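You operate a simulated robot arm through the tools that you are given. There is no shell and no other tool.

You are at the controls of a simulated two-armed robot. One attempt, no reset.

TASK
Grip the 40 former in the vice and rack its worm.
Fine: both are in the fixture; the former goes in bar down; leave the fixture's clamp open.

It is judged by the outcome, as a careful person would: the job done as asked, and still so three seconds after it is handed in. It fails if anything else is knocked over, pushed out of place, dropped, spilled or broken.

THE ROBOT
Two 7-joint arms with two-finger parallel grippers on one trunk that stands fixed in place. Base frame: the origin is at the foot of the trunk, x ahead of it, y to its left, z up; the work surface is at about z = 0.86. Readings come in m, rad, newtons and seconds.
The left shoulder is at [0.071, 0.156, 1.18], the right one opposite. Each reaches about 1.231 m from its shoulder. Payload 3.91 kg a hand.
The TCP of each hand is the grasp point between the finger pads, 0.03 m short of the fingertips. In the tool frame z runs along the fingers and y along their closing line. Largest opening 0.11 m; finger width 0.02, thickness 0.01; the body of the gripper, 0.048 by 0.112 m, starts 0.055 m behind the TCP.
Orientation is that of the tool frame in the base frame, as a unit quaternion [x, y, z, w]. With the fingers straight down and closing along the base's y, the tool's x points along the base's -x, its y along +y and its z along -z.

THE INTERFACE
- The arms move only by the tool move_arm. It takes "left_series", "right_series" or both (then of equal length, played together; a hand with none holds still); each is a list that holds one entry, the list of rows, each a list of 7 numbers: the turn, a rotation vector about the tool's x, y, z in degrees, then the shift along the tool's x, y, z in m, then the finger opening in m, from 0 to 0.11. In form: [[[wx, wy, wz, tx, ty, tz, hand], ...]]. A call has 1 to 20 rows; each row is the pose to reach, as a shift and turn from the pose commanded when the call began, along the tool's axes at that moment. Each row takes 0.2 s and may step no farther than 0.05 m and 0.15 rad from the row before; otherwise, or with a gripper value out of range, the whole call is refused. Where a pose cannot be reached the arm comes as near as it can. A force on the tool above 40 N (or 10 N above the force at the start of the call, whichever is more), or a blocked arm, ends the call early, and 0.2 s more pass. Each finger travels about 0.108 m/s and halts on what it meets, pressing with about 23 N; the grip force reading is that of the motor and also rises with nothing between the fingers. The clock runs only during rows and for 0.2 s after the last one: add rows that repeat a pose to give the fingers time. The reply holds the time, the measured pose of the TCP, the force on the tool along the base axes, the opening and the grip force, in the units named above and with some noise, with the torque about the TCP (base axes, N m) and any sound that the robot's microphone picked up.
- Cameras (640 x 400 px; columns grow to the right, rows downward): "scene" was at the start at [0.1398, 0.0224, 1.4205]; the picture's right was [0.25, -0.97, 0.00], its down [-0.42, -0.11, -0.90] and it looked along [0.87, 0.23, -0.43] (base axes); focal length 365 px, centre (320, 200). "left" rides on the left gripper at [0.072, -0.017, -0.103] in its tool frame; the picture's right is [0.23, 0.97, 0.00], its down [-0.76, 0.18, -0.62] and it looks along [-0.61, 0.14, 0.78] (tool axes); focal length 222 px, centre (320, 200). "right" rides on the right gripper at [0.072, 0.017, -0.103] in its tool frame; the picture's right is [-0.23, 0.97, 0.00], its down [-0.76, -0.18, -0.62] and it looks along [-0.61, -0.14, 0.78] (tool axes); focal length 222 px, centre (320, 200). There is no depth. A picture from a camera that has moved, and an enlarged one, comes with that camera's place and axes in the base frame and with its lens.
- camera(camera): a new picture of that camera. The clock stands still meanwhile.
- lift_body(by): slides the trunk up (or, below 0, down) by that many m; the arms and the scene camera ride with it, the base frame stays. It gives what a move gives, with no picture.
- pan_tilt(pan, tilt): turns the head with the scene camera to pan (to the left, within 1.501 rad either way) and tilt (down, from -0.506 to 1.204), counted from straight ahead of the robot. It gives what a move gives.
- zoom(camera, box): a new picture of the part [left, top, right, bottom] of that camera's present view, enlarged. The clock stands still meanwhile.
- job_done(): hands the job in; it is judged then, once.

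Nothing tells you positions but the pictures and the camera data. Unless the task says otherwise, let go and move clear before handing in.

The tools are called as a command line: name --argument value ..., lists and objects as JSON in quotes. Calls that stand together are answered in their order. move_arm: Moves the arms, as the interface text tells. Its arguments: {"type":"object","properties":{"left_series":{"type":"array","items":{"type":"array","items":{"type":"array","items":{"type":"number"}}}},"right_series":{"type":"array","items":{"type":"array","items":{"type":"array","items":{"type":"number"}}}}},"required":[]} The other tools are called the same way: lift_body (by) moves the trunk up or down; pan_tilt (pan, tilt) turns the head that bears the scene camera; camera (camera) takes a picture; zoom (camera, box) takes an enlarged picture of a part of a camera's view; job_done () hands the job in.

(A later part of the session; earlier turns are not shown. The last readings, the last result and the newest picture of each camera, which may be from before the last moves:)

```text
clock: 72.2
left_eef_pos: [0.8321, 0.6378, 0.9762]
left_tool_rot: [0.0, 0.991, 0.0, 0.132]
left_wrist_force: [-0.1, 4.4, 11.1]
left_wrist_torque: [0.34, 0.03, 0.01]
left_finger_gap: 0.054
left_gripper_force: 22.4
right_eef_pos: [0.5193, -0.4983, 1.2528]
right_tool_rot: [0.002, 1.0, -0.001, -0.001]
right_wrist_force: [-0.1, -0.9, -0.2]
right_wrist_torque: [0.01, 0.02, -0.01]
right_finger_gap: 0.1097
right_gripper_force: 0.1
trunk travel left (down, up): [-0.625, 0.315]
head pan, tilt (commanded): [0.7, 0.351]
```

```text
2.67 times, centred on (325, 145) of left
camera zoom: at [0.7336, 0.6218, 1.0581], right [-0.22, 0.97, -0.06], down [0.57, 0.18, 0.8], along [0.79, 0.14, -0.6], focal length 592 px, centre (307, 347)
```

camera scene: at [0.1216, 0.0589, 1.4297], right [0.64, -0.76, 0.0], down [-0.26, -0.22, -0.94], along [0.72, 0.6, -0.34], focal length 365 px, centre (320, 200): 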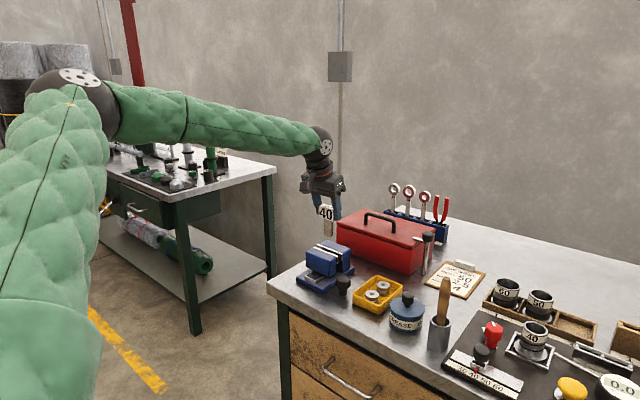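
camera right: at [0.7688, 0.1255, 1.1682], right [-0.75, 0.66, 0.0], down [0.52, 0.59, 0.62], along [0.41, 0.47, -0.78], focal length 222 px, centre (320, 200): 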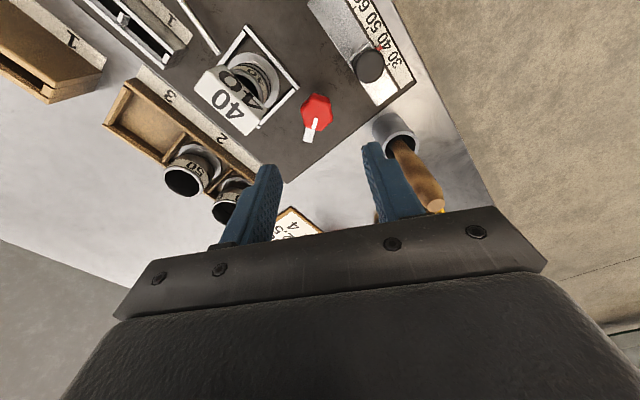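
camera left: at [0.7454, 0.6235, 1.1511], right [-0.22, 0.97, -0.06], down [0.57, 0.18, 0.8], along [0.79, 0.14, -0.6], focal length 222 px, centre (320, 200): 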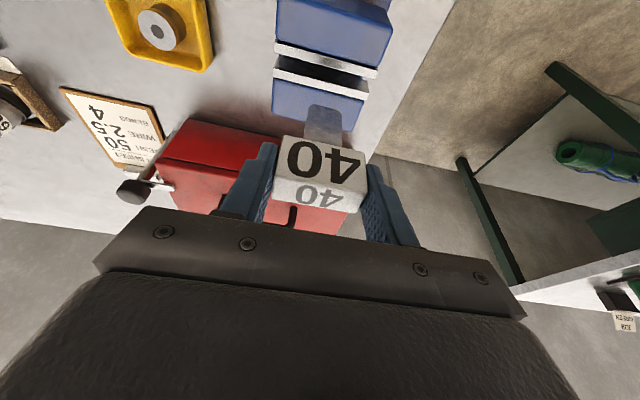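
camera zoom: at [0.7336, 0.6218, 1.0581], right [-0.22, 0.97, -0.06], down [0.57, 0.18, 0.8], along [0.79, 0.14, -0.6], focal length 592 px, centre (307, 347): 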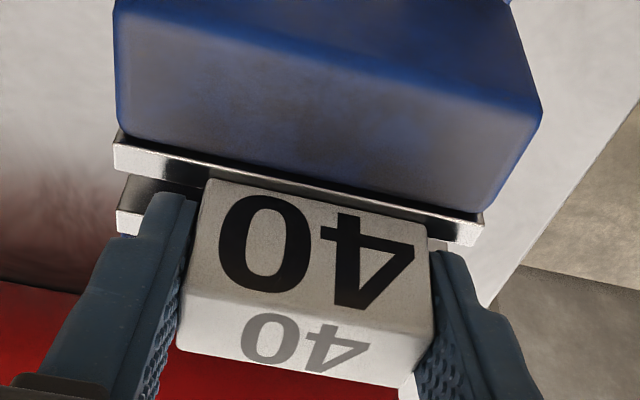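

Contact at 11 N with the head down on the jaw plates. I'll ease off, open the fingers and see whether the former sits stably.

move_arm --left_series '[[[0, 0, 0, -0.0003, 0, -0.001, 0.035], [0, 0, 0, -0.0003, 0, -0.001, 0.056], [0, 0, 0, -0.0003, 0, -0.001, 0.062], [0, 0, 0, -0.0003, 0, -0.001, 0.07], [0, 0, 0, -0.0003, 0, -0.001, 0.075]]]'

zoom --camera "scene" --box '[312, 228, 352, 262]'

zoom --camera "left" --box '[255, 70, 395, 220]'

```text
clock: 73.4
left_eef_pos: [0.8309, 0.6374, 0.977]
left_tool_rot: [-0.001, 0.991, 0.0, 0.131]
left_wrist_force: [0.2, -2.3, 6.0]
left_wrist_torque: [0.19, 0.02, -0.02]
left_finger_gap: 0.0741
left_gripper_force: 0.1
right_eef_pos: [0.5189, -0.4984, 1.2528]
right_tool_rot: [0.001, 1.0, 0.0, 0.0]
right_wrist_force: [-0.5, 0.3, 0.5]
right_wrist_torque: [0.01, -0.03, 0.0]
right_finger_gap: 0.11
right_gripper_force: 0.1
trunk travel left (down, up): [-0.625, 0.315]
head pan, tilt (commanded): [0.7, 0.351]
```

```text
11.76 times, centred on (332, 245) of scene
camera zoom: at [0.1214, 0.0585, 1.4297], right [0.64, -0.76, 0.0], down [-0.26, -0.22, -0.94], along [0.72, 0.61, -0.34], focal length 4290 px, centre (179, -329)
```

zoom: 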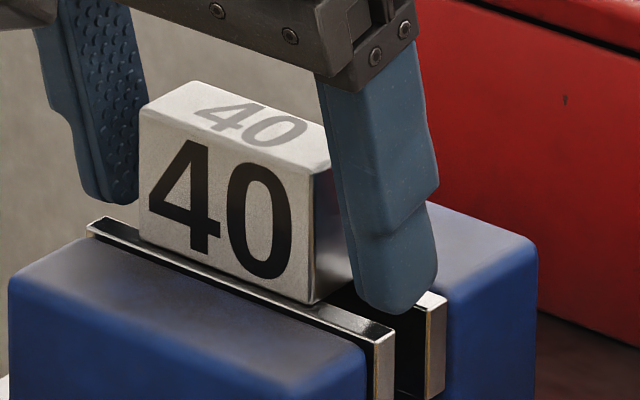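

```text
2.67 times, centred on (325, 145) of left
camera zoom: at [0.7333, 0.6211, 1.0583], right [-0.22, 0.97, -0.06], down [0.57, 0.18, 0.8], along [0.79, 0.14, -0.6], focal length 592 px, centre (307, 347)
```

zoom: 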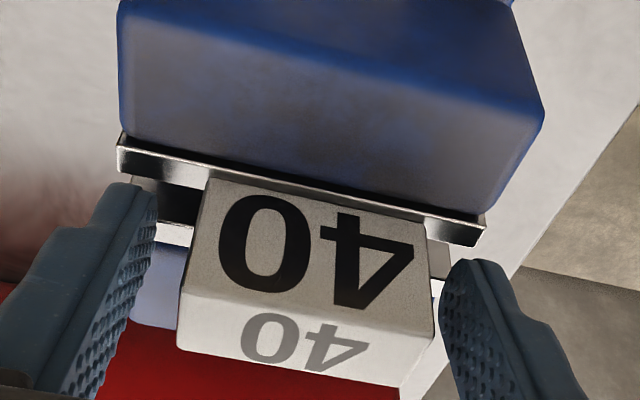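

The former stands on its own in the jaws (a fingertip had been touching the vice). I'll raise the hand straight up, clear of it.

move_arm --left_series '[[[0, 0, 0, -0.0026, 0, -0.0097, 0.075], [0, 0, 0, -0.0078, 0, -0.029, 0.075], [0, 0, 0, -0.0156, 0, -0.058, 0.08], [0, 0, 0, -0.0234, 0, -0.087, 0.08], [0, 0, 0, -0.0312, 0, -0.116, 0.08], [0, 0, 0, -0.0312, 0, -0.116, 0.08]]]'

zoom --camera "scene" --box '[300, 220, 364, 280]'

camera --camera "left"

```text
clock: 74.8
left_eef_pos: [0.8315, 0.6401, 1.0958]
left_tool_rot: [-0.001, 0.992, -0.001, 0.13]
left_wrist_force: [-0.2, -0.3, 0.0]
left_wrist_torque: [0.0, 0.02, 0.0]
left_finger_gap: 0.0797
left_gripper_force: 0.1
right_eef_pos: [0.519, -0.4975, 1.2527]
right_tool_rot: [0.001, 1.0, 0.0, 0.001]
right_wrist_force: [-0.1, -0.3, 0.0]
right_wrist_torque: [0.0, 0.01, -0.01]
right_finger_gap: 0.1099
right_gripper_force: 0.0
trunk travel left (down, up): [-0.625, 0.315]
head pan, tilt (commanded): [0.7, 0.351]
```

```text
6.67 times, centred on (332, 250) of scene
camera zoom: at [0.1224, 0.0595, 1.4295], right [0.64, -0.76, 0.0], down [-0.26, -0.22, -0.94], along [0.72, 0.6, -0.34], focal length 2431 px, centre (240, -133)
```

zoom: 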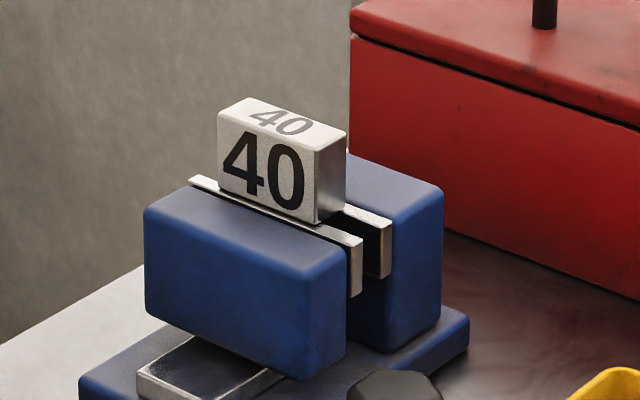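

```text
taken
camera left: at [0.7341, 0.6241, 1.1777], right [-0.22, 0.97, -0.06], down [0.57, 0.18, 0.8], along [0.79, 0.14, -0.6], focal length 222 px, centre (320, 200)
```

left: 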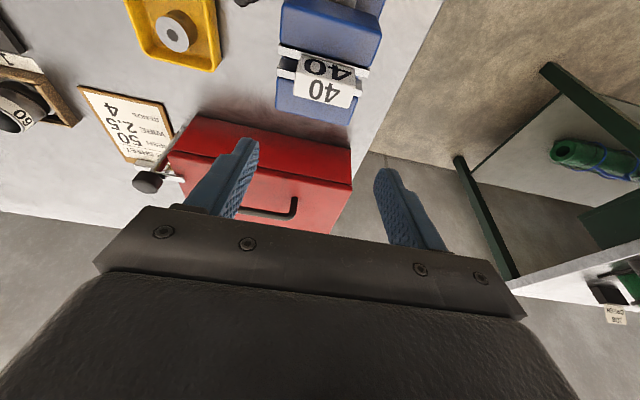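

The former sits square in the vice, bar down. Now to tighten: I'll take the left hand back over the black knob, level it, and turn it to line up with the flats.

move_arm --left_series '[[[0, 5, 0, 0.0138, -0.031, 0.0032, 0.08], [0, 10, 0, 0.0276, -0.062, 0.0064, 0.07], [0, 15, 0, 0.0414, -0.0925, 0.0096, 0.06], [0, 15, 0, 0.0414, -0.0925, 0.0096, 0.054]]]'

move_arm --left_series '[[[0, 0, -8.1, 0, 0, 0, 0.054], [0, 0, -16.2, 0, 0, 0, 0.054], [0, 0, -24.3, 0, 0, 0, 0.054], [0, 0, -32.4, 0, 0, 0, 0.054], [0, 0, -40.5, 0, 0, 0, 0.054], [0, 0, -48.6, 0, 0, 0, 0.054], [0, 0, -56.7, 0, 0, 0, 0.054], [0, 0, -64.8, 0, 0, 0, 0.054], [0, 0, -64.8, 0, 0, 0, 0.054]]]'

camera --camera "left"

zoom --camera "left" --box '[290, 70, 350, 125]'

```text
clock: 75.8
left_eef_pos: [0.7936, 0.5477, 1.0753]
left_tool_rot: [0.0, 1.0, -0.001, 0.0]
left_wrist_force: [-0.3, -0.1, -0.6]
left_wrist_torque: [-0.03, 0.01, -0.01]
left_finger_gap: 0.0541
left_gripper_force: 0.0
right_eef_pos: [0.5184, -0.4984, 1.2536]
right_tool_rot: [0.001, 1.0, 0.0, 0.0]
right_wrist_force: [-0.3, 0.1, 0.1]
right_wrist_torque: [-0.01, 0.0, 0.0]
right_finger_gap: 0.11
right_gripper_force: 0.0
trunk travel left (down, up): [-0.625, 0.315]
head pan, tilt (commanded): [0.7, 0.351]
```

```text
clock: 77.8
left_eef_pos: [0.7953, 0.5469, 1.0765]
left_tool_rot: [-0.537, 0.844, -0.001, 0.001]
left_wrist_force: [-0.7, -1.2, 0.2]
left_wrist_torque: [-0.04, 0.02, 0.0]
left_finger_gap: 0.0541
left_gripper_force: 0.1
right_eef_pos: [0.5182, -0.4983, 1.2531]
right_tool_rot: [0.001, 1.0, 0.0, 0.001]
right_wrist_force: [-0.4, 0.4, 0.0]
right_wrist_torque: [0.01, -0.04, -0.02]
right_finger_gap: 0.1103
right_gripper_force: 0.1
trunk travel left (down, up): [-0.625, 0.315]
head pan, tilt (commanded): [0.7, 0.351]
```

```text
taken
camera left: at [0.7777, 0.4738, 1.1805], right [-0.98, 0.21, 0.0], down [0.16, 0.77, 0.62], along [0.13, 0.61, -0.78], focal length 222 px, centre (320, 200)
```

left: 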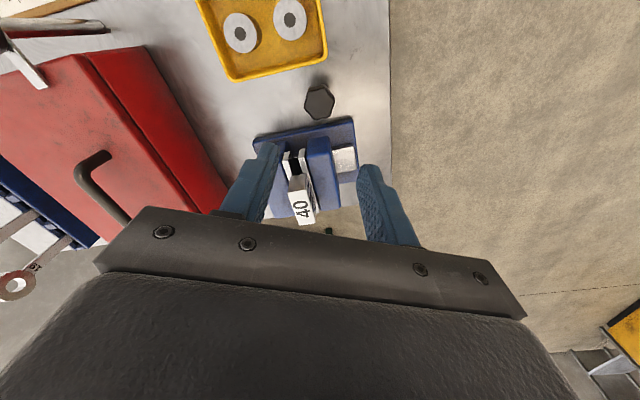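

```text
7.27 times, centred on (320, 98) of left
camera zoom: at [0.7777, 0.4738, 1.1805], right [-0.98, 0.21, 0.0], down [0.16, 0.77, 0.62], along [0.13, 0.61, -0.78], focal length 1615 px, centre (320, 946)
```

zoom: 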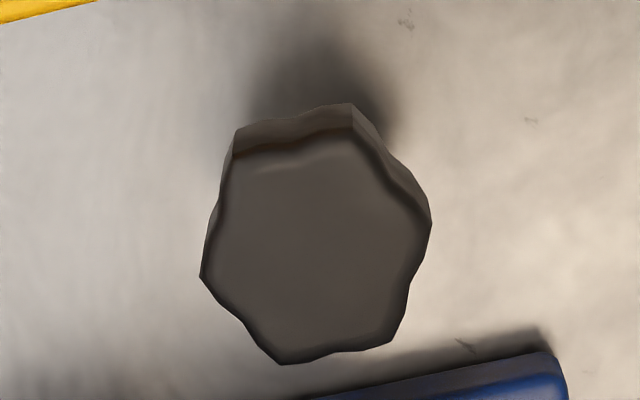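

The flats line up with the fingers and the knob's centre reads (0.794, 0.547). Lowering and gripping the knob.

move_arm --left_series '[[[0, 0, 0, 0, 0.001, 0.045, 0.054], [0, 0, 0, 0, 0.001, 0.09, 0.054], [0, 0, 0, 0, 0.001, 0.13, 0.054], [0, 0, 0, 0, 0.001, 0.155, 0.054], [0, 0, 0, 0, 0.001, 0.1725, 0.054], [0, 0, 0, 0, 0.001, 0.1725, 0.03], [0, 0, 0, 0, 0.001, 0.1725, 0.025], [0, 0, 0, 0, 0.001, 0.1725, 0.025]]]'

move_arm --left_series '[[[0, 0, 8, 0, 0, 0, 0.025], [0, 0, 16, 0, 0, 0, 0.025], [0, 0, 24, 0, 0, 0, 0.025], [0, 0, 32, 0, 0, 0, 0.025], [0, 0, 40, 0, 0, 0, 0.025]]]'

zoom --camera "scene" --box '[290, 210, 374, 290]'

camera --camera "left"

```text
clock: 79.6
left_eef_pos: [0.7948, 0.5451, 0.9035]
left_tool_rot: [-0.536, 0.844, 0.0, -0.001]
left_wrist_force: [5.1, -3.0, -2.8]
left_wrist_torque: [0.04, -0.33, 0.01]
left_finger_gap: 0.0356
left_gripper_force: 45.3
right_eef_pos: [0.5194, -0.4998, 1.2529]
right_tool_rot: [0.001, 1.0, 0.0, 0.0]
right_wrist_force: [0.2, -0.1, 0.8]
right_wrist_torque: [-0.02, -0.01, 0.03]
right_finger_gap: 0.11
right_gripper_force: 0.1
trunk travel left (down, up): [-0.625, 0.315]
head pan, tilt (commanded): [0.7, 0.351]
```

```text
clock: 80.8
left_eef_pos: [0.7951, 0.5459, 0.9026]
left_tool_rot: [-0.214, 0.977, 0.001, -0.001]
left_wrist_force: [4.2, -1.5, -3.9]
left_wrist_torque: [-0.4, 0.18, 0.03]
left_finger_gap: 0.0355
left_gripper_force: 44.8
right_eef_pos: [0.5197, -0.4977, 1.2525]
right_tool_rot: [0.001, 1.0, 0.0, 0.0]
right_wrist_force: [-0.6, -0.6, -0.6]
right_wrist_torque: [-0.01, 0.01, -0.01]
right_finger_gap: 0.11
right_gripper_force: 0.0
trunk travel left (down, up): [-0.625, 0.315]
head pan, tilt (commanded): [0.7, 0.351]
```

```text
5.00 times, centred on (332, 250) of scene
camera zoom: at [0.1226, 0.0593, 1.4295], right [0.64, -0.76, 0.0], down [-0.26, -0.22, -0.94], along [0.72, 0.6, -0.34], focal length 1823 px, centre (260, -50)
```

zoom: 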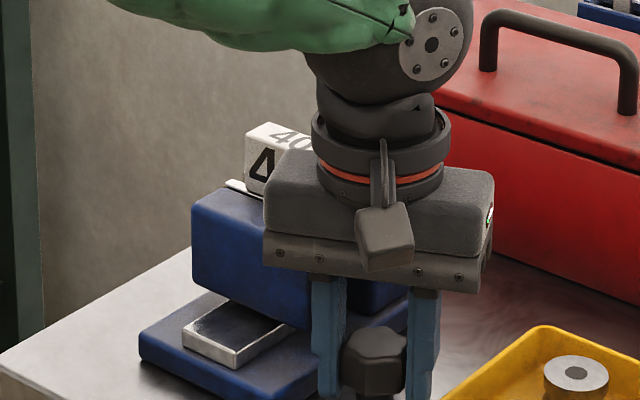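

```text
taken
camera left: at [0.7343, 0.5008, 1.0072], right [-0.61, 0.79, 0.0], down [0.62, 0.48, 0.62], along [0.49, 0.38, -0.78], focal length 222 px, centre (320, 200)
```

left: 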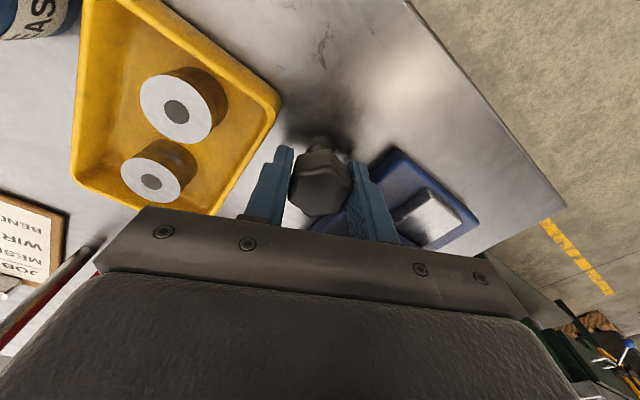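

The knob turns and the jaw is advancing. I'll continue clockwise in stages, watching torque and the jaw.

move_arm --left_series '[[[0, 0, 8, 0, 0, 0, 0.025], [0, 0, 16, 0, 0, 0, 0.025], [0, 0, 24, 0, 0, 0, 0.025], [0, 0, 32, 0, 0, 0, 0.025], [0, 0, 40, 0, 0, 0, 0.025], [0, 0, 48, 0, 0, 0, 0.025]]]'

zoom --camera "scene" --box '[290, 210, 374, 290]'

camera --camera "left"

```text
clock: 82.2
left_eef_pos: [0.7923, 0.5473, 0.9032]
left_tool_rot: [0.201, 0.98, -0.001, 0.0]
left_wrist_force: [2.0, 10.9, 2.1]
left_wrist_torque: [0.29, 0.02, 0.39]
left_finger_gap: 0.0356
left_gripper_force: 45.5
right_eef_pos: [0.5197, -0.4968, 1.2523]
right_tool_rot: [0.001, 1.0, 0.0, -0.001]
right_wrist_force: [-0.1, -0.3, -0.4]
right_wrist_torque: [-0.03, 0.01, 0.02]
right_finger_gap: 0.11
right_gripper_force: 0.1
trunk travel left (down, up): [-0.625, 0.315]
head pan, tilt (commanded): [0.7, 0.351]
```

```text
5.00 times, centred on (332, 250) of scene
camera zoom: at [0.1219, 0.0601, 1.4296], right [0.64, -0.76, 0.0], down [-0.26, -0.22, -0.94], along [0.72, 0.61, -0.34], focal length 1823 px, centre (260, -50)
```

zoom: 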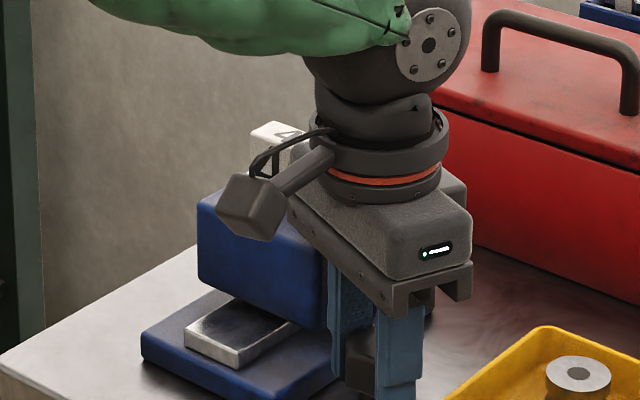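

```text
taken
camera left: at [0.7183, 0.5612, 1.0072], right [0.18, 0.98, 0.0], down [0.77, -0.14, 0.62], along [0.61, -0.11, -0.78], focal length 222 px, centre (320, 200)
```

left: 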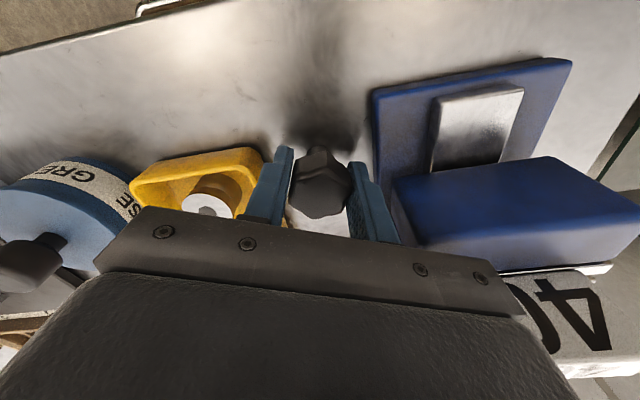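

Torque about the vertical is rising (0.39 N·m), so the jaws are starting to bite. I'll turn a bit more.

move_arm --left_series '[[[0, 0, 6, 0, 0, 0, 0.02], [0, 0, 12, 0, 0, 0, 0.02], [0, 0, 18, 0, 0, 0, 0.02]]]'

camera --camera "left"

zoom --camera "scene" --box '[290, 210, 374, 290]'

```text
clock: 83.0
left_eef_pos: [0.7931, 0.5489, 0.9033]
left_tool_rot: [0.352, 0.936, -0.001, 0.001]
left_wrist_force: [7.0, 19.6, -1.0]
left_wrist_torque: [0.32, -0.06, 0.55]
left_finger_gap: 0.0356
left_gripper_force: 44.9
right_eef_pos: [0.5203, -0.4976, 1.253]
right_tool_rot: [0.001, 1.0, -0.001, 0.0]
right_wrist_force: [-0.2, 0.0, -0.1]
right_wrist_torque: [-0.02, 0.01, -0.01]
right_finger_gap: 0.1098
right_gripper_force: 0.2
trunk travel left (down, up): [-0.625, 0.315]
head pan, tilt (commanded): [0.7, 0.351]
```

```text
taken
camera left: at [0.7271, 0.5834, 1.0073], right [0.47, 0.88, 0.0], down [0.69, -0.37, 0.62], along [0.55, -0.29, -0.78], focal length 222 px, centre (320, 200)
```

left: 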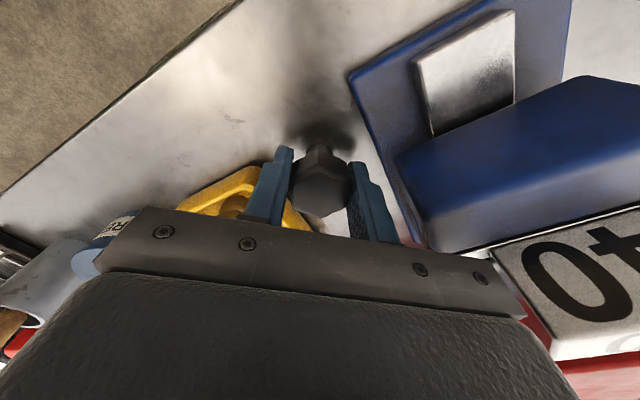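

```text
5.00 times, centred on (332, 250) of scene
camera zoom: at [0.1226, 0.0608, 1.4295], right [0.64, -0.76, 0.0], down [-0.26, -0.22, -0.94], along [0.72, 0.6, -0.35], focal length 1823 px, centre (260, -50)
```

zoom: 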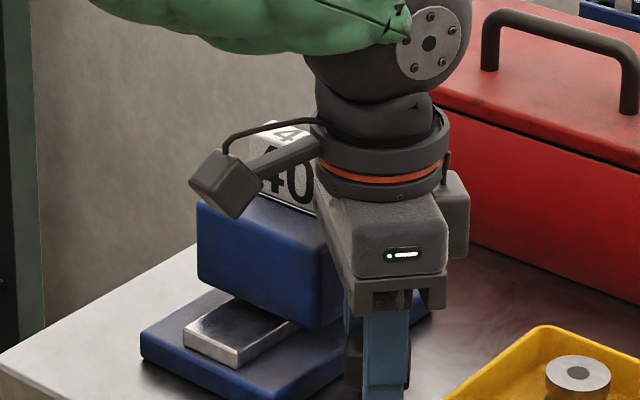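

Torque is up to 0.55 N·m while the jaw face has stopped moving, so the bar is being pinched. I'll turn a bit more with a small recentring to relieve the side load.

move_arm --left_series '[[[0, 0, 0, 0.0012, 0.0029, 0, 0.02], [0, 0, 6, 0.0012, 0.0029, 0, 0.02], [0, 0, 12, 0.0012, 0.0029, 0, 0.02]]]'

zoom --camera "left" --box '[260, 120, 380, 240]'

camera --camera "left"

```text
clock: 83.8
left_eef_pos: [0.7952, 0.547, 0.9037]
left_tool_rot: [0.448, 0.894, 0.0, 0.001]
left_wrist_force: [-4.0, -7.7, -3.8]
left_wrist_torque: [-0.12, -0.02, 0.8]
left_finger_gap: 0.0356
left_gripper_force: 44.6
right_eef_pos: [0.5187, -0.4993, 1.252]
right_tool_rot: [0.001, 1.0, 0.0, 0.0]
right_wrist_force: [1.1, 0.0, -0.8]
right_wrist_torque: [0.01, 0.01, -0.01]
right_finger_gap: 0.1099
right_gripper_force: 0.1
trunk travel left (down, up): [-0.625, 0.315]
head pan, tilt (commanded): [0.7, 0.351]
```

```text
3.33 times, centred on (320, 180) of left
camera zoom: at [0.7371, 0.5956, 1.0076], right [0.65, 0.76, 0.0], down [0.6, -0.5, 0.62], along [0.48, -0.4, -0.78], focal length 740 px, centre (320, 267)
```

zoom: 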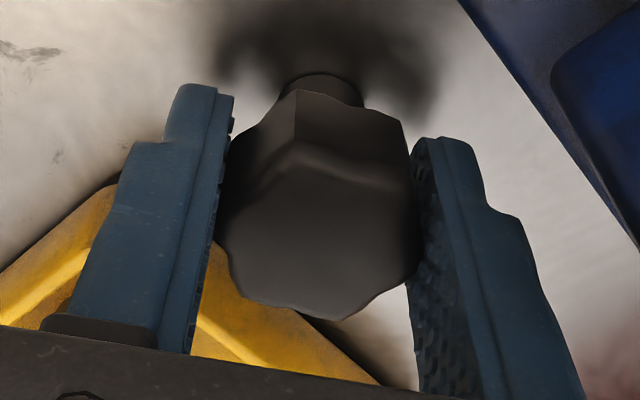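

```text
taken
camera left: at [0.7371, 0.5956, 1.0076], right [0.65, 0.76, 0.0], down [0.6, -0.5, 0.62], along [0.48, -0.4, -0.78], focal length 222 px, centre (320, 200)
```

left: 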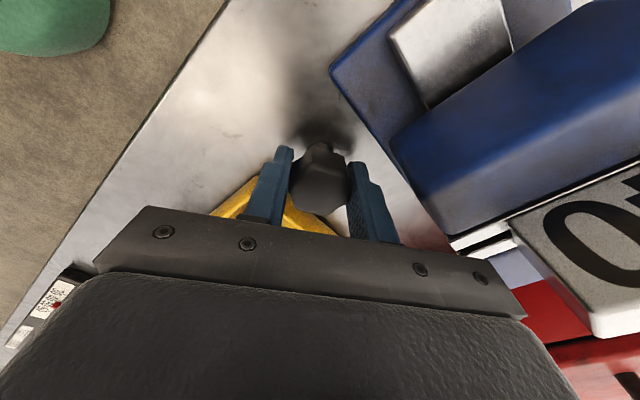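

Torque climbs to 0.8 N·m, the vice is tightening firmly on the bar. One more small turn, then release and inspect.

move_arm --left_series '[[[0, 0, 5, 0, 0, 0, 0.02], [0, 0, 10, 0, 0, 0, 0.02]]]'

zoom --camera "left" --box '[260, 120, 380, 240]'

```text
clock: 84.4
left_eef_pos: [0.7943, 0.5495, 0.9036]
left_tool_rot: [0.524, 0.852, 0.0, 0.0]
left_wrist_force: [-5.8, -8.7, 0.6]
left_wrist_torque: [-0.16, 0.17, 0.48]
left_finger_gap: 0.0352
left_gripper_force: 45.0
right_eef_pos: [0.5181, -0.4983, 1.2532]
right_tool_rot: [0.001, 1.0, 0.0, 0.0]
right_wrist_force: [-0.3, -0.3, -0.2]
right_wrist_torque: [-0.01, 0.0, 0.01]
right_finger_gap: 0.1102
right_gripper_force: 0.1
trunk travel left (down, up): [-0.625, 0.315]
head pan, tilt (commanded): [0.7, 0.351]
```

```text
3.33 times, centred on (320, 180) of left
camera zoom: at [0.7456, 0.6058, 1.0079], right [0.77, 0.64, 0.0], down [0.5, -0.6, 0.62], along [0.4, -0.48, -0.78], focal length 740 px, centre (320, 267)
```

zoom: 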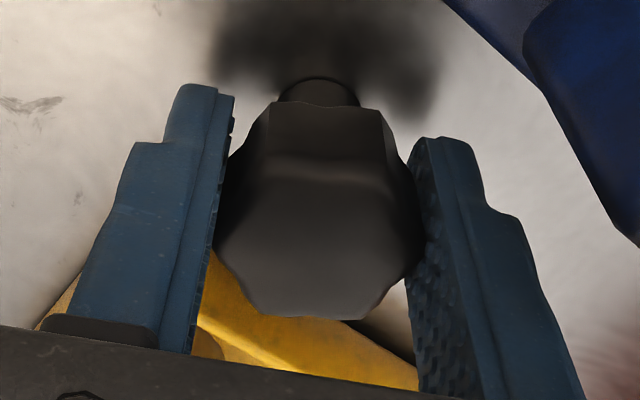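

The fingers have just slipped slightly on the knob, so it's as tight as this grip can make it. I'll release, rise, and inspect the vice.

move_arm --left_series '[[[0, 0, 0, 0, 0, 0, 0.054], [0, 0, 0, 0, 0, 0, 0.054], [0, 0, 0, 0, 0, -0.03, 0.054], [0, 0, 0, 0, 0, -0.07, 0.054], [0, 0, 0, 0, 0, -0.11, 0.054], [0, 0, 0, 0, 0, -0.15, 0.054], [0, 0, 0, 0, 0, -0.19, 0.054]]]'

zoom --camera "scene" --box '[290, 210, 374, 290]'

camera --camera "left"

```text
clock: 86.0
left_eef_pos: [0.7945, 0.548, 1.0938]
left_tool_rot: [0.524, 0.852, 0.0, 0.001]
left_wrist_force: [-0.4, 0.0, -0.1]
left_wrist_torque: [0.03, -0.05, 0.0]
left_finger_gap: 0.054
left_gripper_force: 0.1
right_eef_pos: [0.5189, -0.4992, 1.2527]
right_tool_rot: [0.001, 1.0, 0.0, 0.0]
right_wrist_force: [-0.3, -0.5, 0.4]
right_wrist_torque: [0.01, -0.01, -0.02]
right_finger_gap: 0.1102
right_gripper_force: 0.2
trunk travel left (down, up): [-0.625, 0.315]
head pan, tilt (commanded): [0.7, 0.351]
```

```text
5.00 times, centred on (332, 250) of scene
camera zoom: at [0.1211, 0.0583, 1.4297], right [0.64, -0.77, 0.0], down [-0.26, -0.22, -0.94], along [0.72, 0.6, -0.34], focal length 1823 px, centre (260, -50)
```

zoom: 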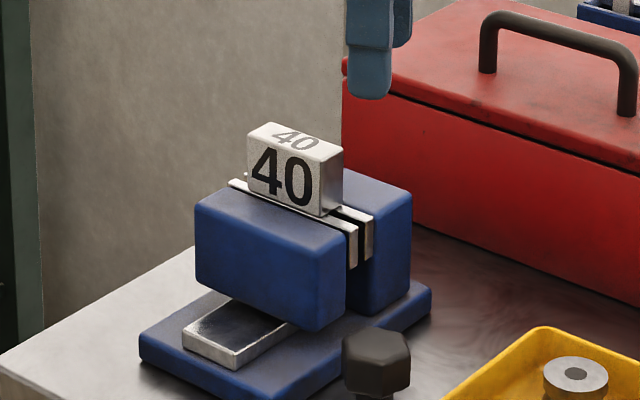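

```text
taken
camera left: at [0.7467, 0.6058, 1.1978], right [0.77, 0.64, 0.0], down [0.5, -0.6, 0.62], along [0.4, -0.48, -0.78], focal length 222 px, centre (320, 200)
```

left: 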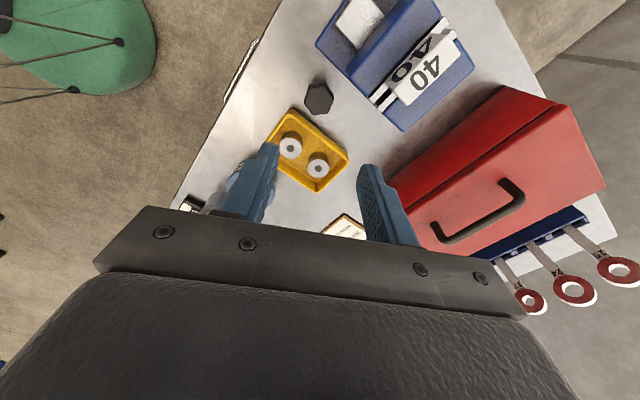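

The jaws have closed onto the former. I'll zoom in to confirm that both plates touch the bar.

zoom --camera "scene" --box '[318, 228, 358, 262]'

zoom --camera "left" --box '[350, 20, 480, 140]'

```text
11.76 times, centred on (338, 245) of scene
camera zoom: at [0.1211, 0.0583, 1.4297], right [0.64, -0.77, 0.0], down [-0.26, -0.22, -0.94], along [0.72, 0.6, -0.34], focal length 4290 px, centre (108, -329)
```

zoom: 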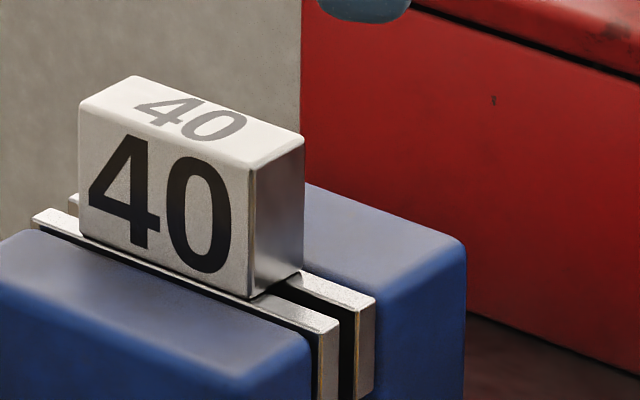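

```text
3.33 times, centred on (415, 80) of left
camera zoom: at [0.7467, 0.6058, 1.1978], right [0.77, 0.64, 0.0], down [0.5, -0.6, 0.62], along [0.4, -0.48, -0.78], focal length 740 px, centre (3, 600)
```

zoom: 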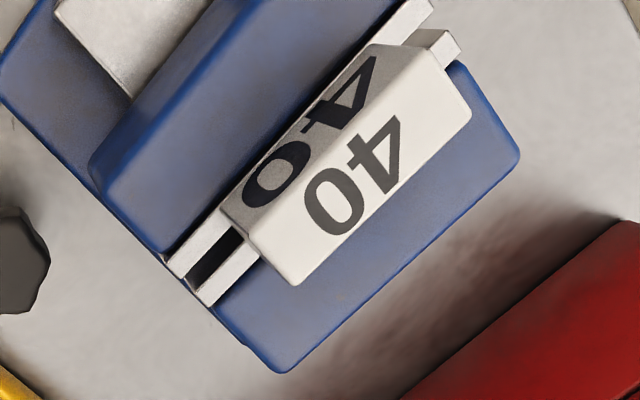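

The plates are tight against the bar under the head. Now the worm: I'll park the left hand out of the way and aim the head at the fixture and rack.

move_arm --left_series '[[[0, 0, -8, 0.0, -0.03, -0.03, 0.07], [0, 0, -16, 0.0, -0.06, -0.06, 0.09], [0, 0, -24, 0.0, -0.09, -0.09, 0.1], [0, 0, -32, 0.0, -0.12, -0.11, 0.1], [0, 0, -40, 0.01, -0.155, -0.13, 0.1], [0, 0, -48, 0.02, -0.19, -0.14, 0.1], [0, 0, -56, 0.03, -0.22, -0.15, 0.1], [0, 0, -63, 0.04, -0.25, -0.15, 0.1]]]'

pan_tilt --pan 0.1 --tilt 0.5

camera --camera "scene"

```text
clock: 87.8
left_eef_pos: [0.5527, 0.4708, 1.2449]
left_tool_rot: [0.001, 1.0, 0.0, 0.0]
left_wrist_force: [-0.1, 0.1, 0.4]
left_wrist_torque: [-0.01, 0.01, -0.02]
left_finger_gap: 0.0998
left_gripper_force: 0.0
right_eef_pos: [0.518, -0.4985, 1.2538]
right_tool_rot: [0.001, 1.0, 0.0, 0.001]
right_wrist_force: [-0.7, 0.4, 0.1]
right_wrist_torque: [-0.02, -0.02, 0.03]
right_finger_gap: 0.1101
right_gripper_force: 0.1
trunk travel left (down, up): [-0.625, 0.315]
head pan, tilt (commanded): [0.7, 0.351]
```

```text
clock: 88.8
left_eef_pos: [0.554, 0.4711, 1.2436]
left_tool_rot: [0.002, 1.0, 0.0, 0.0]
left_wrist_force: [-0.6, -1.1, 0.3]
left_wrist_torque: [-0.04, 0.02, -0.01]
left_finger_gap: 0.1005
left_gripper_force: 0.0
right_eef_pos: [0.519, -0.4984, 1.2528]
right_tool_rot: [0.001, 1.0, 0.0, 0.0]
right_wrist_force: [0.8, -0.3, 0.3]
right_wrist_torque: [-0.01, -0.04, 0.0]
right_finger_gap: 0.11
right_gripper_force: 0.0
trunk travel left (down, up): [-0.625, 0.315]
head pan, tilt (commanded): [0.099, 0.499]
```

```text
taken
camera scene: at [0.1409, 0.0083, 1.416], right [0.1, -0.99, 0.0], down [-0.48, -0.05, -0.88], along [0.87, 0.09, -0.48], focal length 365 px, centre (320, 200)
```

scene: 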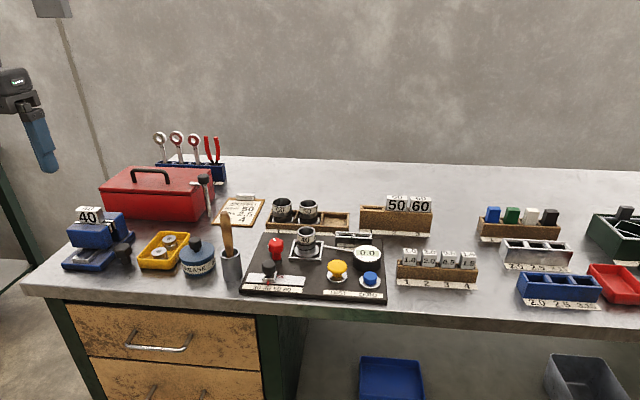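

The former is standing clamped in the vice and the worm waits in the open nest; slot 3 of the worm rack is empty near (1.015, 0.053). I'll bring the right hand to look at both closely.

move_arm --right_series '[[[0, 0, 0, -0.02, 0.039, 0.0095, 0.11], [0, 0, 0, -0.04, 0.078, 0.019, 0.11], [0, 0, 0, -0.06, 0.118, 0.0285, 0.11], [0, 0, 0, -0.08, 0.157, 0.038, 0.11], [0, 0, 0, -0.1, 0.196, 0.0475, 0.11], [0, 0, 0, -0.12, 0.235, 0.057, 0.1], [0, 0, 0, -0.14, 0.274, 0.0665, 0.09], [0, 0, 0, -0.161, 0.313, 0.076, 0.08], [0, 0, 0, -0.181, 0.353, 0.0855, 0.08], [0, 0, 0, -0.201, 0.392, 0.095, 0.08], [0, 0, 0, -0.221, 0.431, 0.1045, 0.08], [0, 0, 0, -0.241, 0.47, 0.114, 0.08], [0, 0, 0, -0.261, 0.51, 0.1235, 0.08], [0, 0, 0, -0.281, 0.5485, 0.133, 0.08], [0, 0, 0, -0.281, 0.5485, 0.133, 0.08]]]'

camera --camera "right"

camera --camera "scene"

```text
clock: 92.0
left_eef_pos: [0.5535, 0.4696, 1.2448]
left_tool_rot: [0.001, 1.0, 0.001, 0.002]
left_wrist_force: [-1.0, 0.2, 0.8]
left_wrist_torque: [0.02, 0.03, 0.02]
left_finger_gap: 0.0998
left_gripper_force: 0.1
right_eef_pos: [0.8019, 0.0476, 1.1199]
right_tool_rot: [0.001, 1.0, 0.0, 0.0]
right_wrist_force: [0.8, 0.1, 0.4]
right_wrist_torque: [0.03, -0.03, 0.01]
right_finger_gap: 0.0802
right_gripper_force: 0.0
trunk travel left (down, up): [-0.625, 0.315]
head pan, tilt (commanded): [0.099, 0.499]
```

```text
taken
camera right: at [0.7285, 0.0647, 1.2239], right [0.23, 0.97, 0.0], down [0.76, -0.18, 0.62], along [0.61, -0.14, -0.78], focal length 222 px, centre (320, 200)
```

right: 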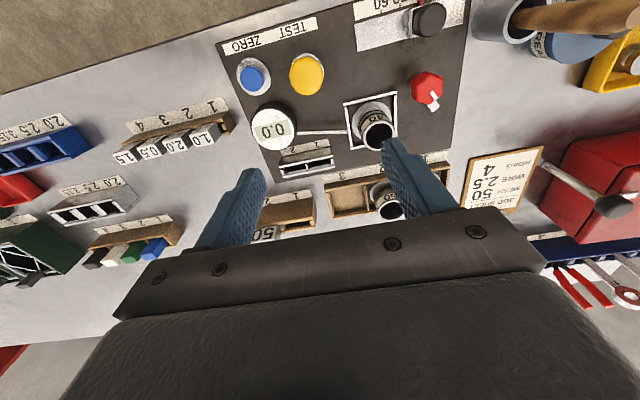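

```text
taken
camera scene: at [0.1409, 0.007, 1.416], right [0.1, -1.0, 0.0], down [-0.48, -0.05, -0.88], along [0.87, 0.09, -0.48], focal length 365 px, centre (320, 200)
```

scene: 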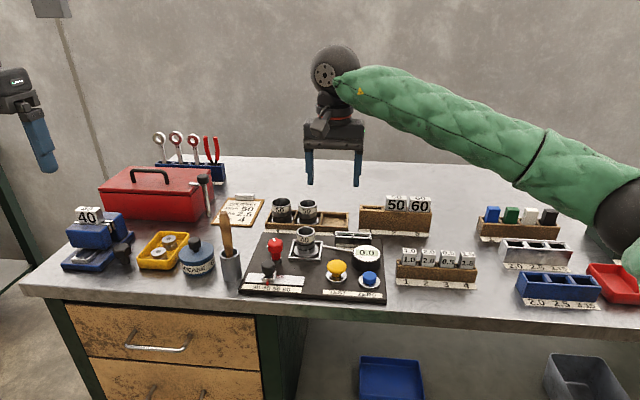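

I'll zoom in on the worm and on the rack from both cameras.

zoom --camera "right" --box '[320, 70, 450, 180]'

zoom --camera "right" --box '[310, 150, 420, 230]'

zoom --camera "scene" --box '[260, 190, 370, 275]'

zoom --camera "scene" --box '[285, 215, 335, 270]'

```text
3.64 times, centred on (385, 125) of right
camera zoom: at [0.7285, 0.0647, 1.2239], right [0.23, 0.97, 0.0], down [0.76, -0.18, 0.62], along [0.61, -0.14, -0.78], focal length 808 px, centre (84, 473)
```

zoom: 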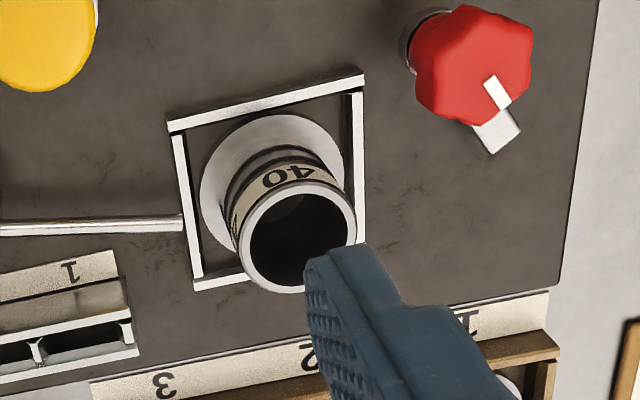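

```text
5.00 times, centred on (365, 190) of right
camera zoom: at [0.7285, 0.0647, 1.2239], right [0.23, 0.97, 0.0], down [0.76, -0.18, 0.62], along [0.61, -0.14, -0.78], focal length 1111 px, centre (95, 250)
```

zoom: 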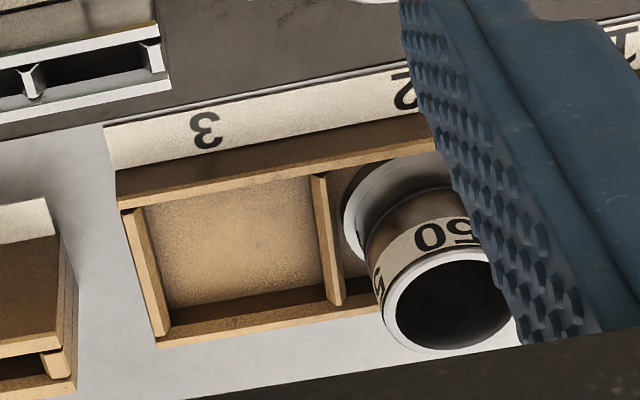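

```text
4.71 times, centred on (315, 232) of scene
camera zoom: at [0.1409, 0.007, 1.416], right [0.1, -1.0, 0.0], down [-0.48, -0.05, -0.88], along [0.87, 0.09, -0.48], focal length 1716 px, centre (344, 47)
```

zoom: 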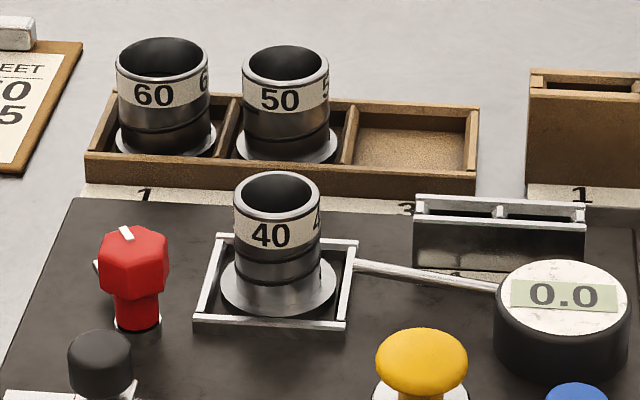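

```text
7.27 times, centred on (310, 242) of scene
camera zoom: at [0.1409, 0.007, 1.416], right [0.1, -1.0, 0.0], down [-0.48, -0.05, -0.88], along [0.87, 0.09, -0.48], focal length 2652 px, centre (393, -109)
```

zoom: 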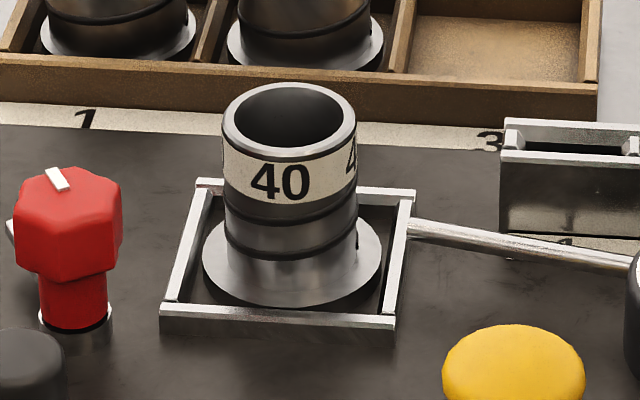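

The worm stands at (0.864, 0.1145): rim z ≈ 0.9315, tube 45 mm, flange 60 mm. Slot 3 is about 65 × 66 mm inside, centred (1.012, 0.0555), with walls about z 0.88. I'll move over the worm and lower the right hand with the fingers open along y.

move_arm --right_series '[[[0, 0, 0, -0.031, 0.0335, 0, 0.07], [0, 0, 0, -0.062, 0.067, 0.01, 0.07], [0, 0, 0, -0.062, 0.067, 0.05, 0.07], [0, 0, 0, -0.062, 0.067, 0.09, 0.07], [0, 0, 0, -0.062, 0.067, 0.13, 0.07], [0, 0, 0, -0.062, 0.067, 0.13, 0.07]]]'

camera --camera "right"

zoom --camera "scene" --box '[250, 150, 370, 275]'

```text
clock: 93.4
left_eef_pos: [0.5532, 0.4705, 1.2427]
left_tool_rot: [0.002, 1.0, 0.0, 0.0]
left_wrist_force: [-0.3, -0.3, -0.8]
left_wrist_torque: [-0.02, -0.02, 0.0]
left_finger_gap: 0.1002
left_gripper_force: 0.0
right_eef_pos: [0.8602, 0.1168, 0.9913]
right_tool_rot: [0.0, 1.0, 0.0, 0.0]
right_wrist_force: [0.5, -0.6, 0.4]
right_wrist_torque: [0.01, -0.01, -0.01]
right_finger_gap: 0.0698
right_gripper_force: 0.0
trunk travel left (down, up): [-0.625, 0.315]
head pan, tilt (commanded): [0.099, 0.499]
```

```text
taken
camera right: at [0.7877, 0.1345, 1.0945], right [0.23, 0.97, 0.0], down [0.76, -0.18, 0.62], along [0.61, -0.14, -0.78], focal length 222 px, centre (320, 200)
```

right: 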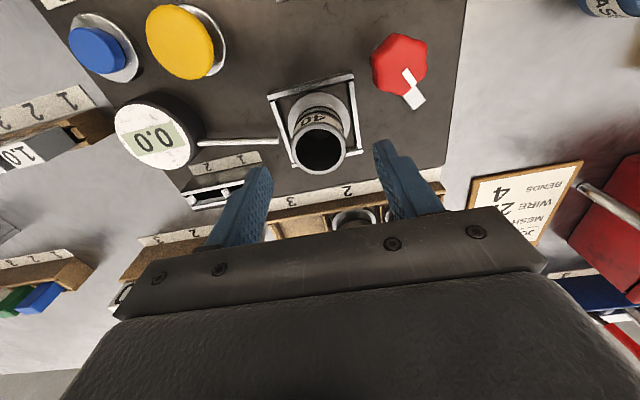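

```text
3.20 times, centred on (310, 212) of scene
camera zoom: at [0.141, 0.0085, 1.416], right [0.1, -1.0, 0.0], down [-0.48, -0.05, -0.88], along [0.87, 0.09, -0.48], focal length 1167 px, centre (352, 160)
```

zoom: 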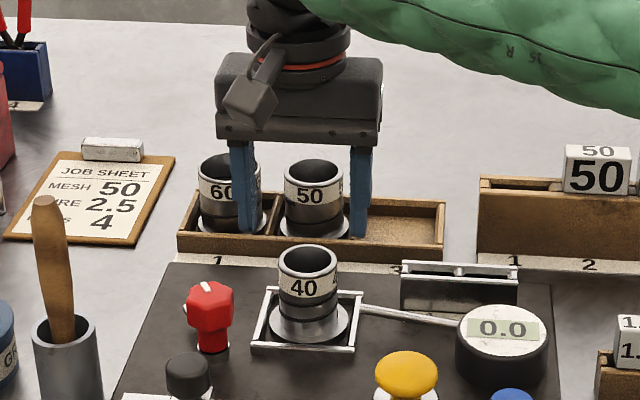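

Nearly centred. I'll lower the last 58 mm with a 3 mm correction and close on the tube.

move_arm --right_series '[[[0, 0, 0, -0.0033, -0.001, 0.02, 0.07], [0, 0, 0, -0.0033, -0.001, 0.04, 0.07], [0, 0, 0, -0.0033, -0.001, 0.0575, 0.07], [0, 0, 0, -0.0033, -0.001, 0.0575, 0.07]]]'

zoom --camera "right" --box '[240, 100, 400, 240]'

zoom --camera "scene" --box '[270, 190, 350, 270]'

```text
clock: 94.4
left_eef_pos: [0.5534, 0.4711, 1.2447]
left_tool_rot: [0.002, 1.0, -0.001, 0.0]
left_wrist_force: [0.3, -0.3, -0.6]
left_wrist_torque: [-0.03, -0.01, -0.04]
left_finger_gap: 0.1
left_gripper_force: 0.0
right_eef_pos: [0.8656, 0.116, 0.9322]
right_tool_rot: [0.0, 1.0, 0.0, 0.0]
right_wrist_force: [-0.5, -0.4, -0.1]
right_wrist_torque: [0.02, 0.0, 0.04]
right_finger_gap: 0.0701
right_gripper_force: 0.1
trunk travel left (down, up): [-0.625, 0.315]
head pan, tilt (commanded): [0.099, 0.499]
```

```text
2.86 times, centred on (320, 170) of right
camera zoom: at [0.7928, 0.1328, 1.037], right [0.23, 0.97, 0.0], down [0.76, -0.18, 0.62], along [0.61, -0.14, -0.78], focal length 635 px, centre (320, 286)
```

zoom: 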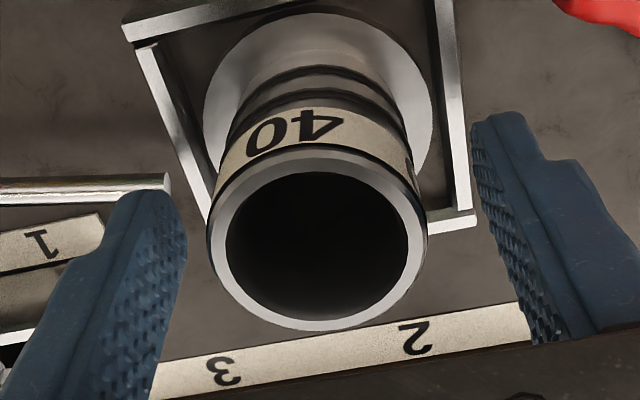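

```text
5.00 times, centred on (310, 230) of scene
camera zoom: at [0.1411, 0.0085, 1.4159], right [0.1, -1.0, 0.0], down [-0.48, -0.05, -0.88], along [0.87, 0.09, -0.48], focal length 1823 px, centre (370, 50)
```

zoom: 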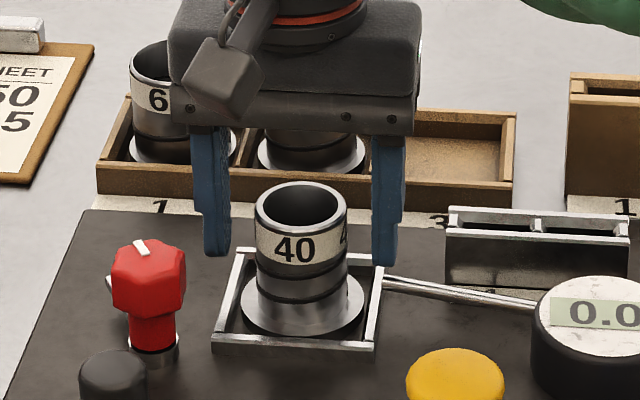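

The rim's centre is about 2 mm nearer the robot than the TCP; I'll correct that and close.

move_arm --right_series '[[[0, 0, 0, 0.002, 0, 0, 0.07], [0, 0, 0, 0.002, 0, 0, 0.055], [0, 0, 0, 0.002, 0, 0, 0.04], [0, 0, 0, 0.002, 0, 0, 0.03], [0, 0, 0, 0.002, 0, 0, 0.03]]]'

zoom --camera "right" --box '[240, 100, 400, 240]'

zoom --camera "scene" --box '[270, 190, 350, 270]'

```text
clock: 95.6
left_eef_pos: [0.5536, 0.4712, 1.2445]
left_tool_rot: [0.002, 1.0, -0.001, 0.0]
left_wrist_force: [-0.1, -0.4, -0.1]
left_wrist_torque: [0.0, -0.03, 0.02]
left_finger_gap: 0.1002
left_gripper_force: 0.0
right_eef_pos: [0.8647, 0.1164, 0.9321]
right_tool_rot: [0.001, 1.0, -0.001, 0.0]
right_wrist_force: [-0.6, 0.9, 0.8]
right_wrist_torque: [0.0, -0.04, -0.02]
right_finger_gap: 0.0417
right_gripper_force: 23.0
trunk travel left (down, up): [-0.625, 0.315]
head pan, tilt (commanded): [0.099, 0.499]
```

```text
2.86 times, centred on (320, 170) of right
camera zoom: at [0.7909, 0.1331, 1.0368], right [0.23, 0.97, 0.0], down [0.76, -0.18, 0.62], along [0.61, -0.14, -0.78], focal length 635 px, centre (320, 286)
```

zoom: 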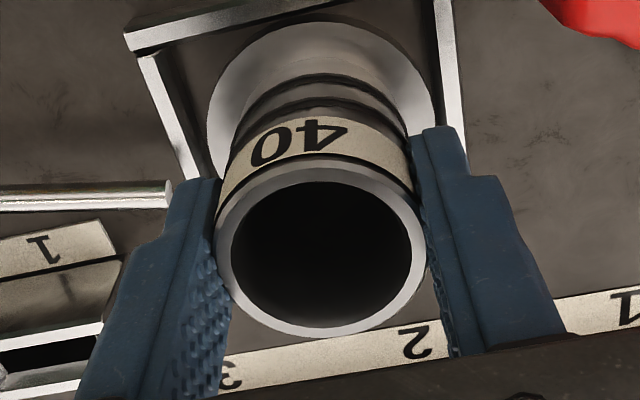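

```text
5.00 times, centred on (310, 230) of scene
camera zoom: at [0.1413, 0.0085, 1.4159], right [0.1, -1.0, 0.0], down [-0.48, -0.05, -0.88], along [0.87, 0.09, -0.48], focal length 1823 px, centre (370, 50)
```

zoom: 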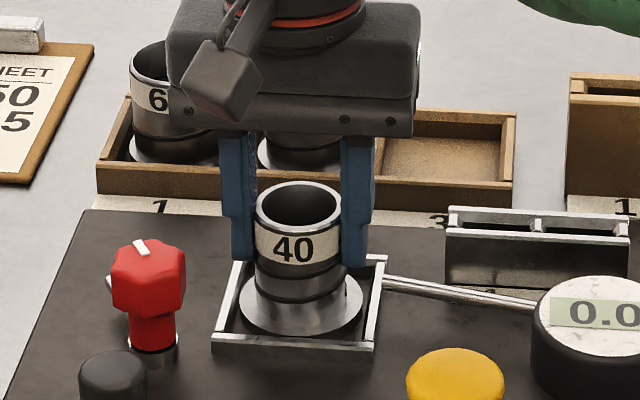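

Gripped at 41.7 mm. Lifting slowly 2 cm to check.

move_arm --right_series '[[[0, 0, 0, 0, 0, -0.005, 0.028], [0, 0, 0, 0, 0, -0.01, 0.028], [0, 0, 0, 0, 0, -0.015, 0.028], [0, 0, 0, 0, 0, -0.02, 0.028], [0, 0, 0, 0, 0, -0.02, 0.028]]]'

zoom --camera "scene" --box '[270, 190, 350, 270]'

```text
clock: 96.8
left_eef_pos: [0.5546, 0.471, 1.2432]
left_tool_rot: [0.002, 1.0, -0.001, -0.001]
left_wrist_force: [0.7, -0.5, 0.1]
left_wrist_torque: [0.02, -0.02, -0.01]
left_finger_gap: 0.1
left_gripper_force: 0.0
right_eef_pos: [0.8654, 0.1163, 0.9514]
right_tool_rot: [0.002, 1.0, 0.0, 0.0]
right_wrist_force: [0.0, 0.5, -0.2]
right_wrist_torque: [0.02, -0.02, -0.01]
right_finger_gap: 0.0417
right_gripper_force: 23.0
trunk travel left (down, up): [-0.625, 0.315]
head pan, tilt (commanded): [0.099, 0.499]
```

```text
5.00 times, centred on (310, 230) of scene
camera zoom: at [0.1416, 0.0085, 1.4159], right [0.1, -1.0, 0.0], down [-0.48, -0.05, -0.88], along [0.87, 0.09, -0.48], focal length 1823 px, centre (370, 50)
```

zoom: 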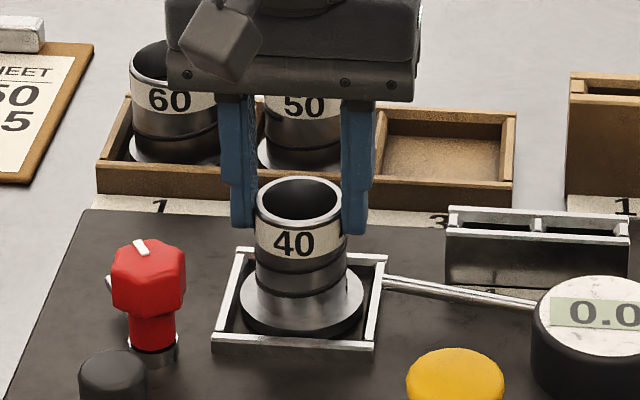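

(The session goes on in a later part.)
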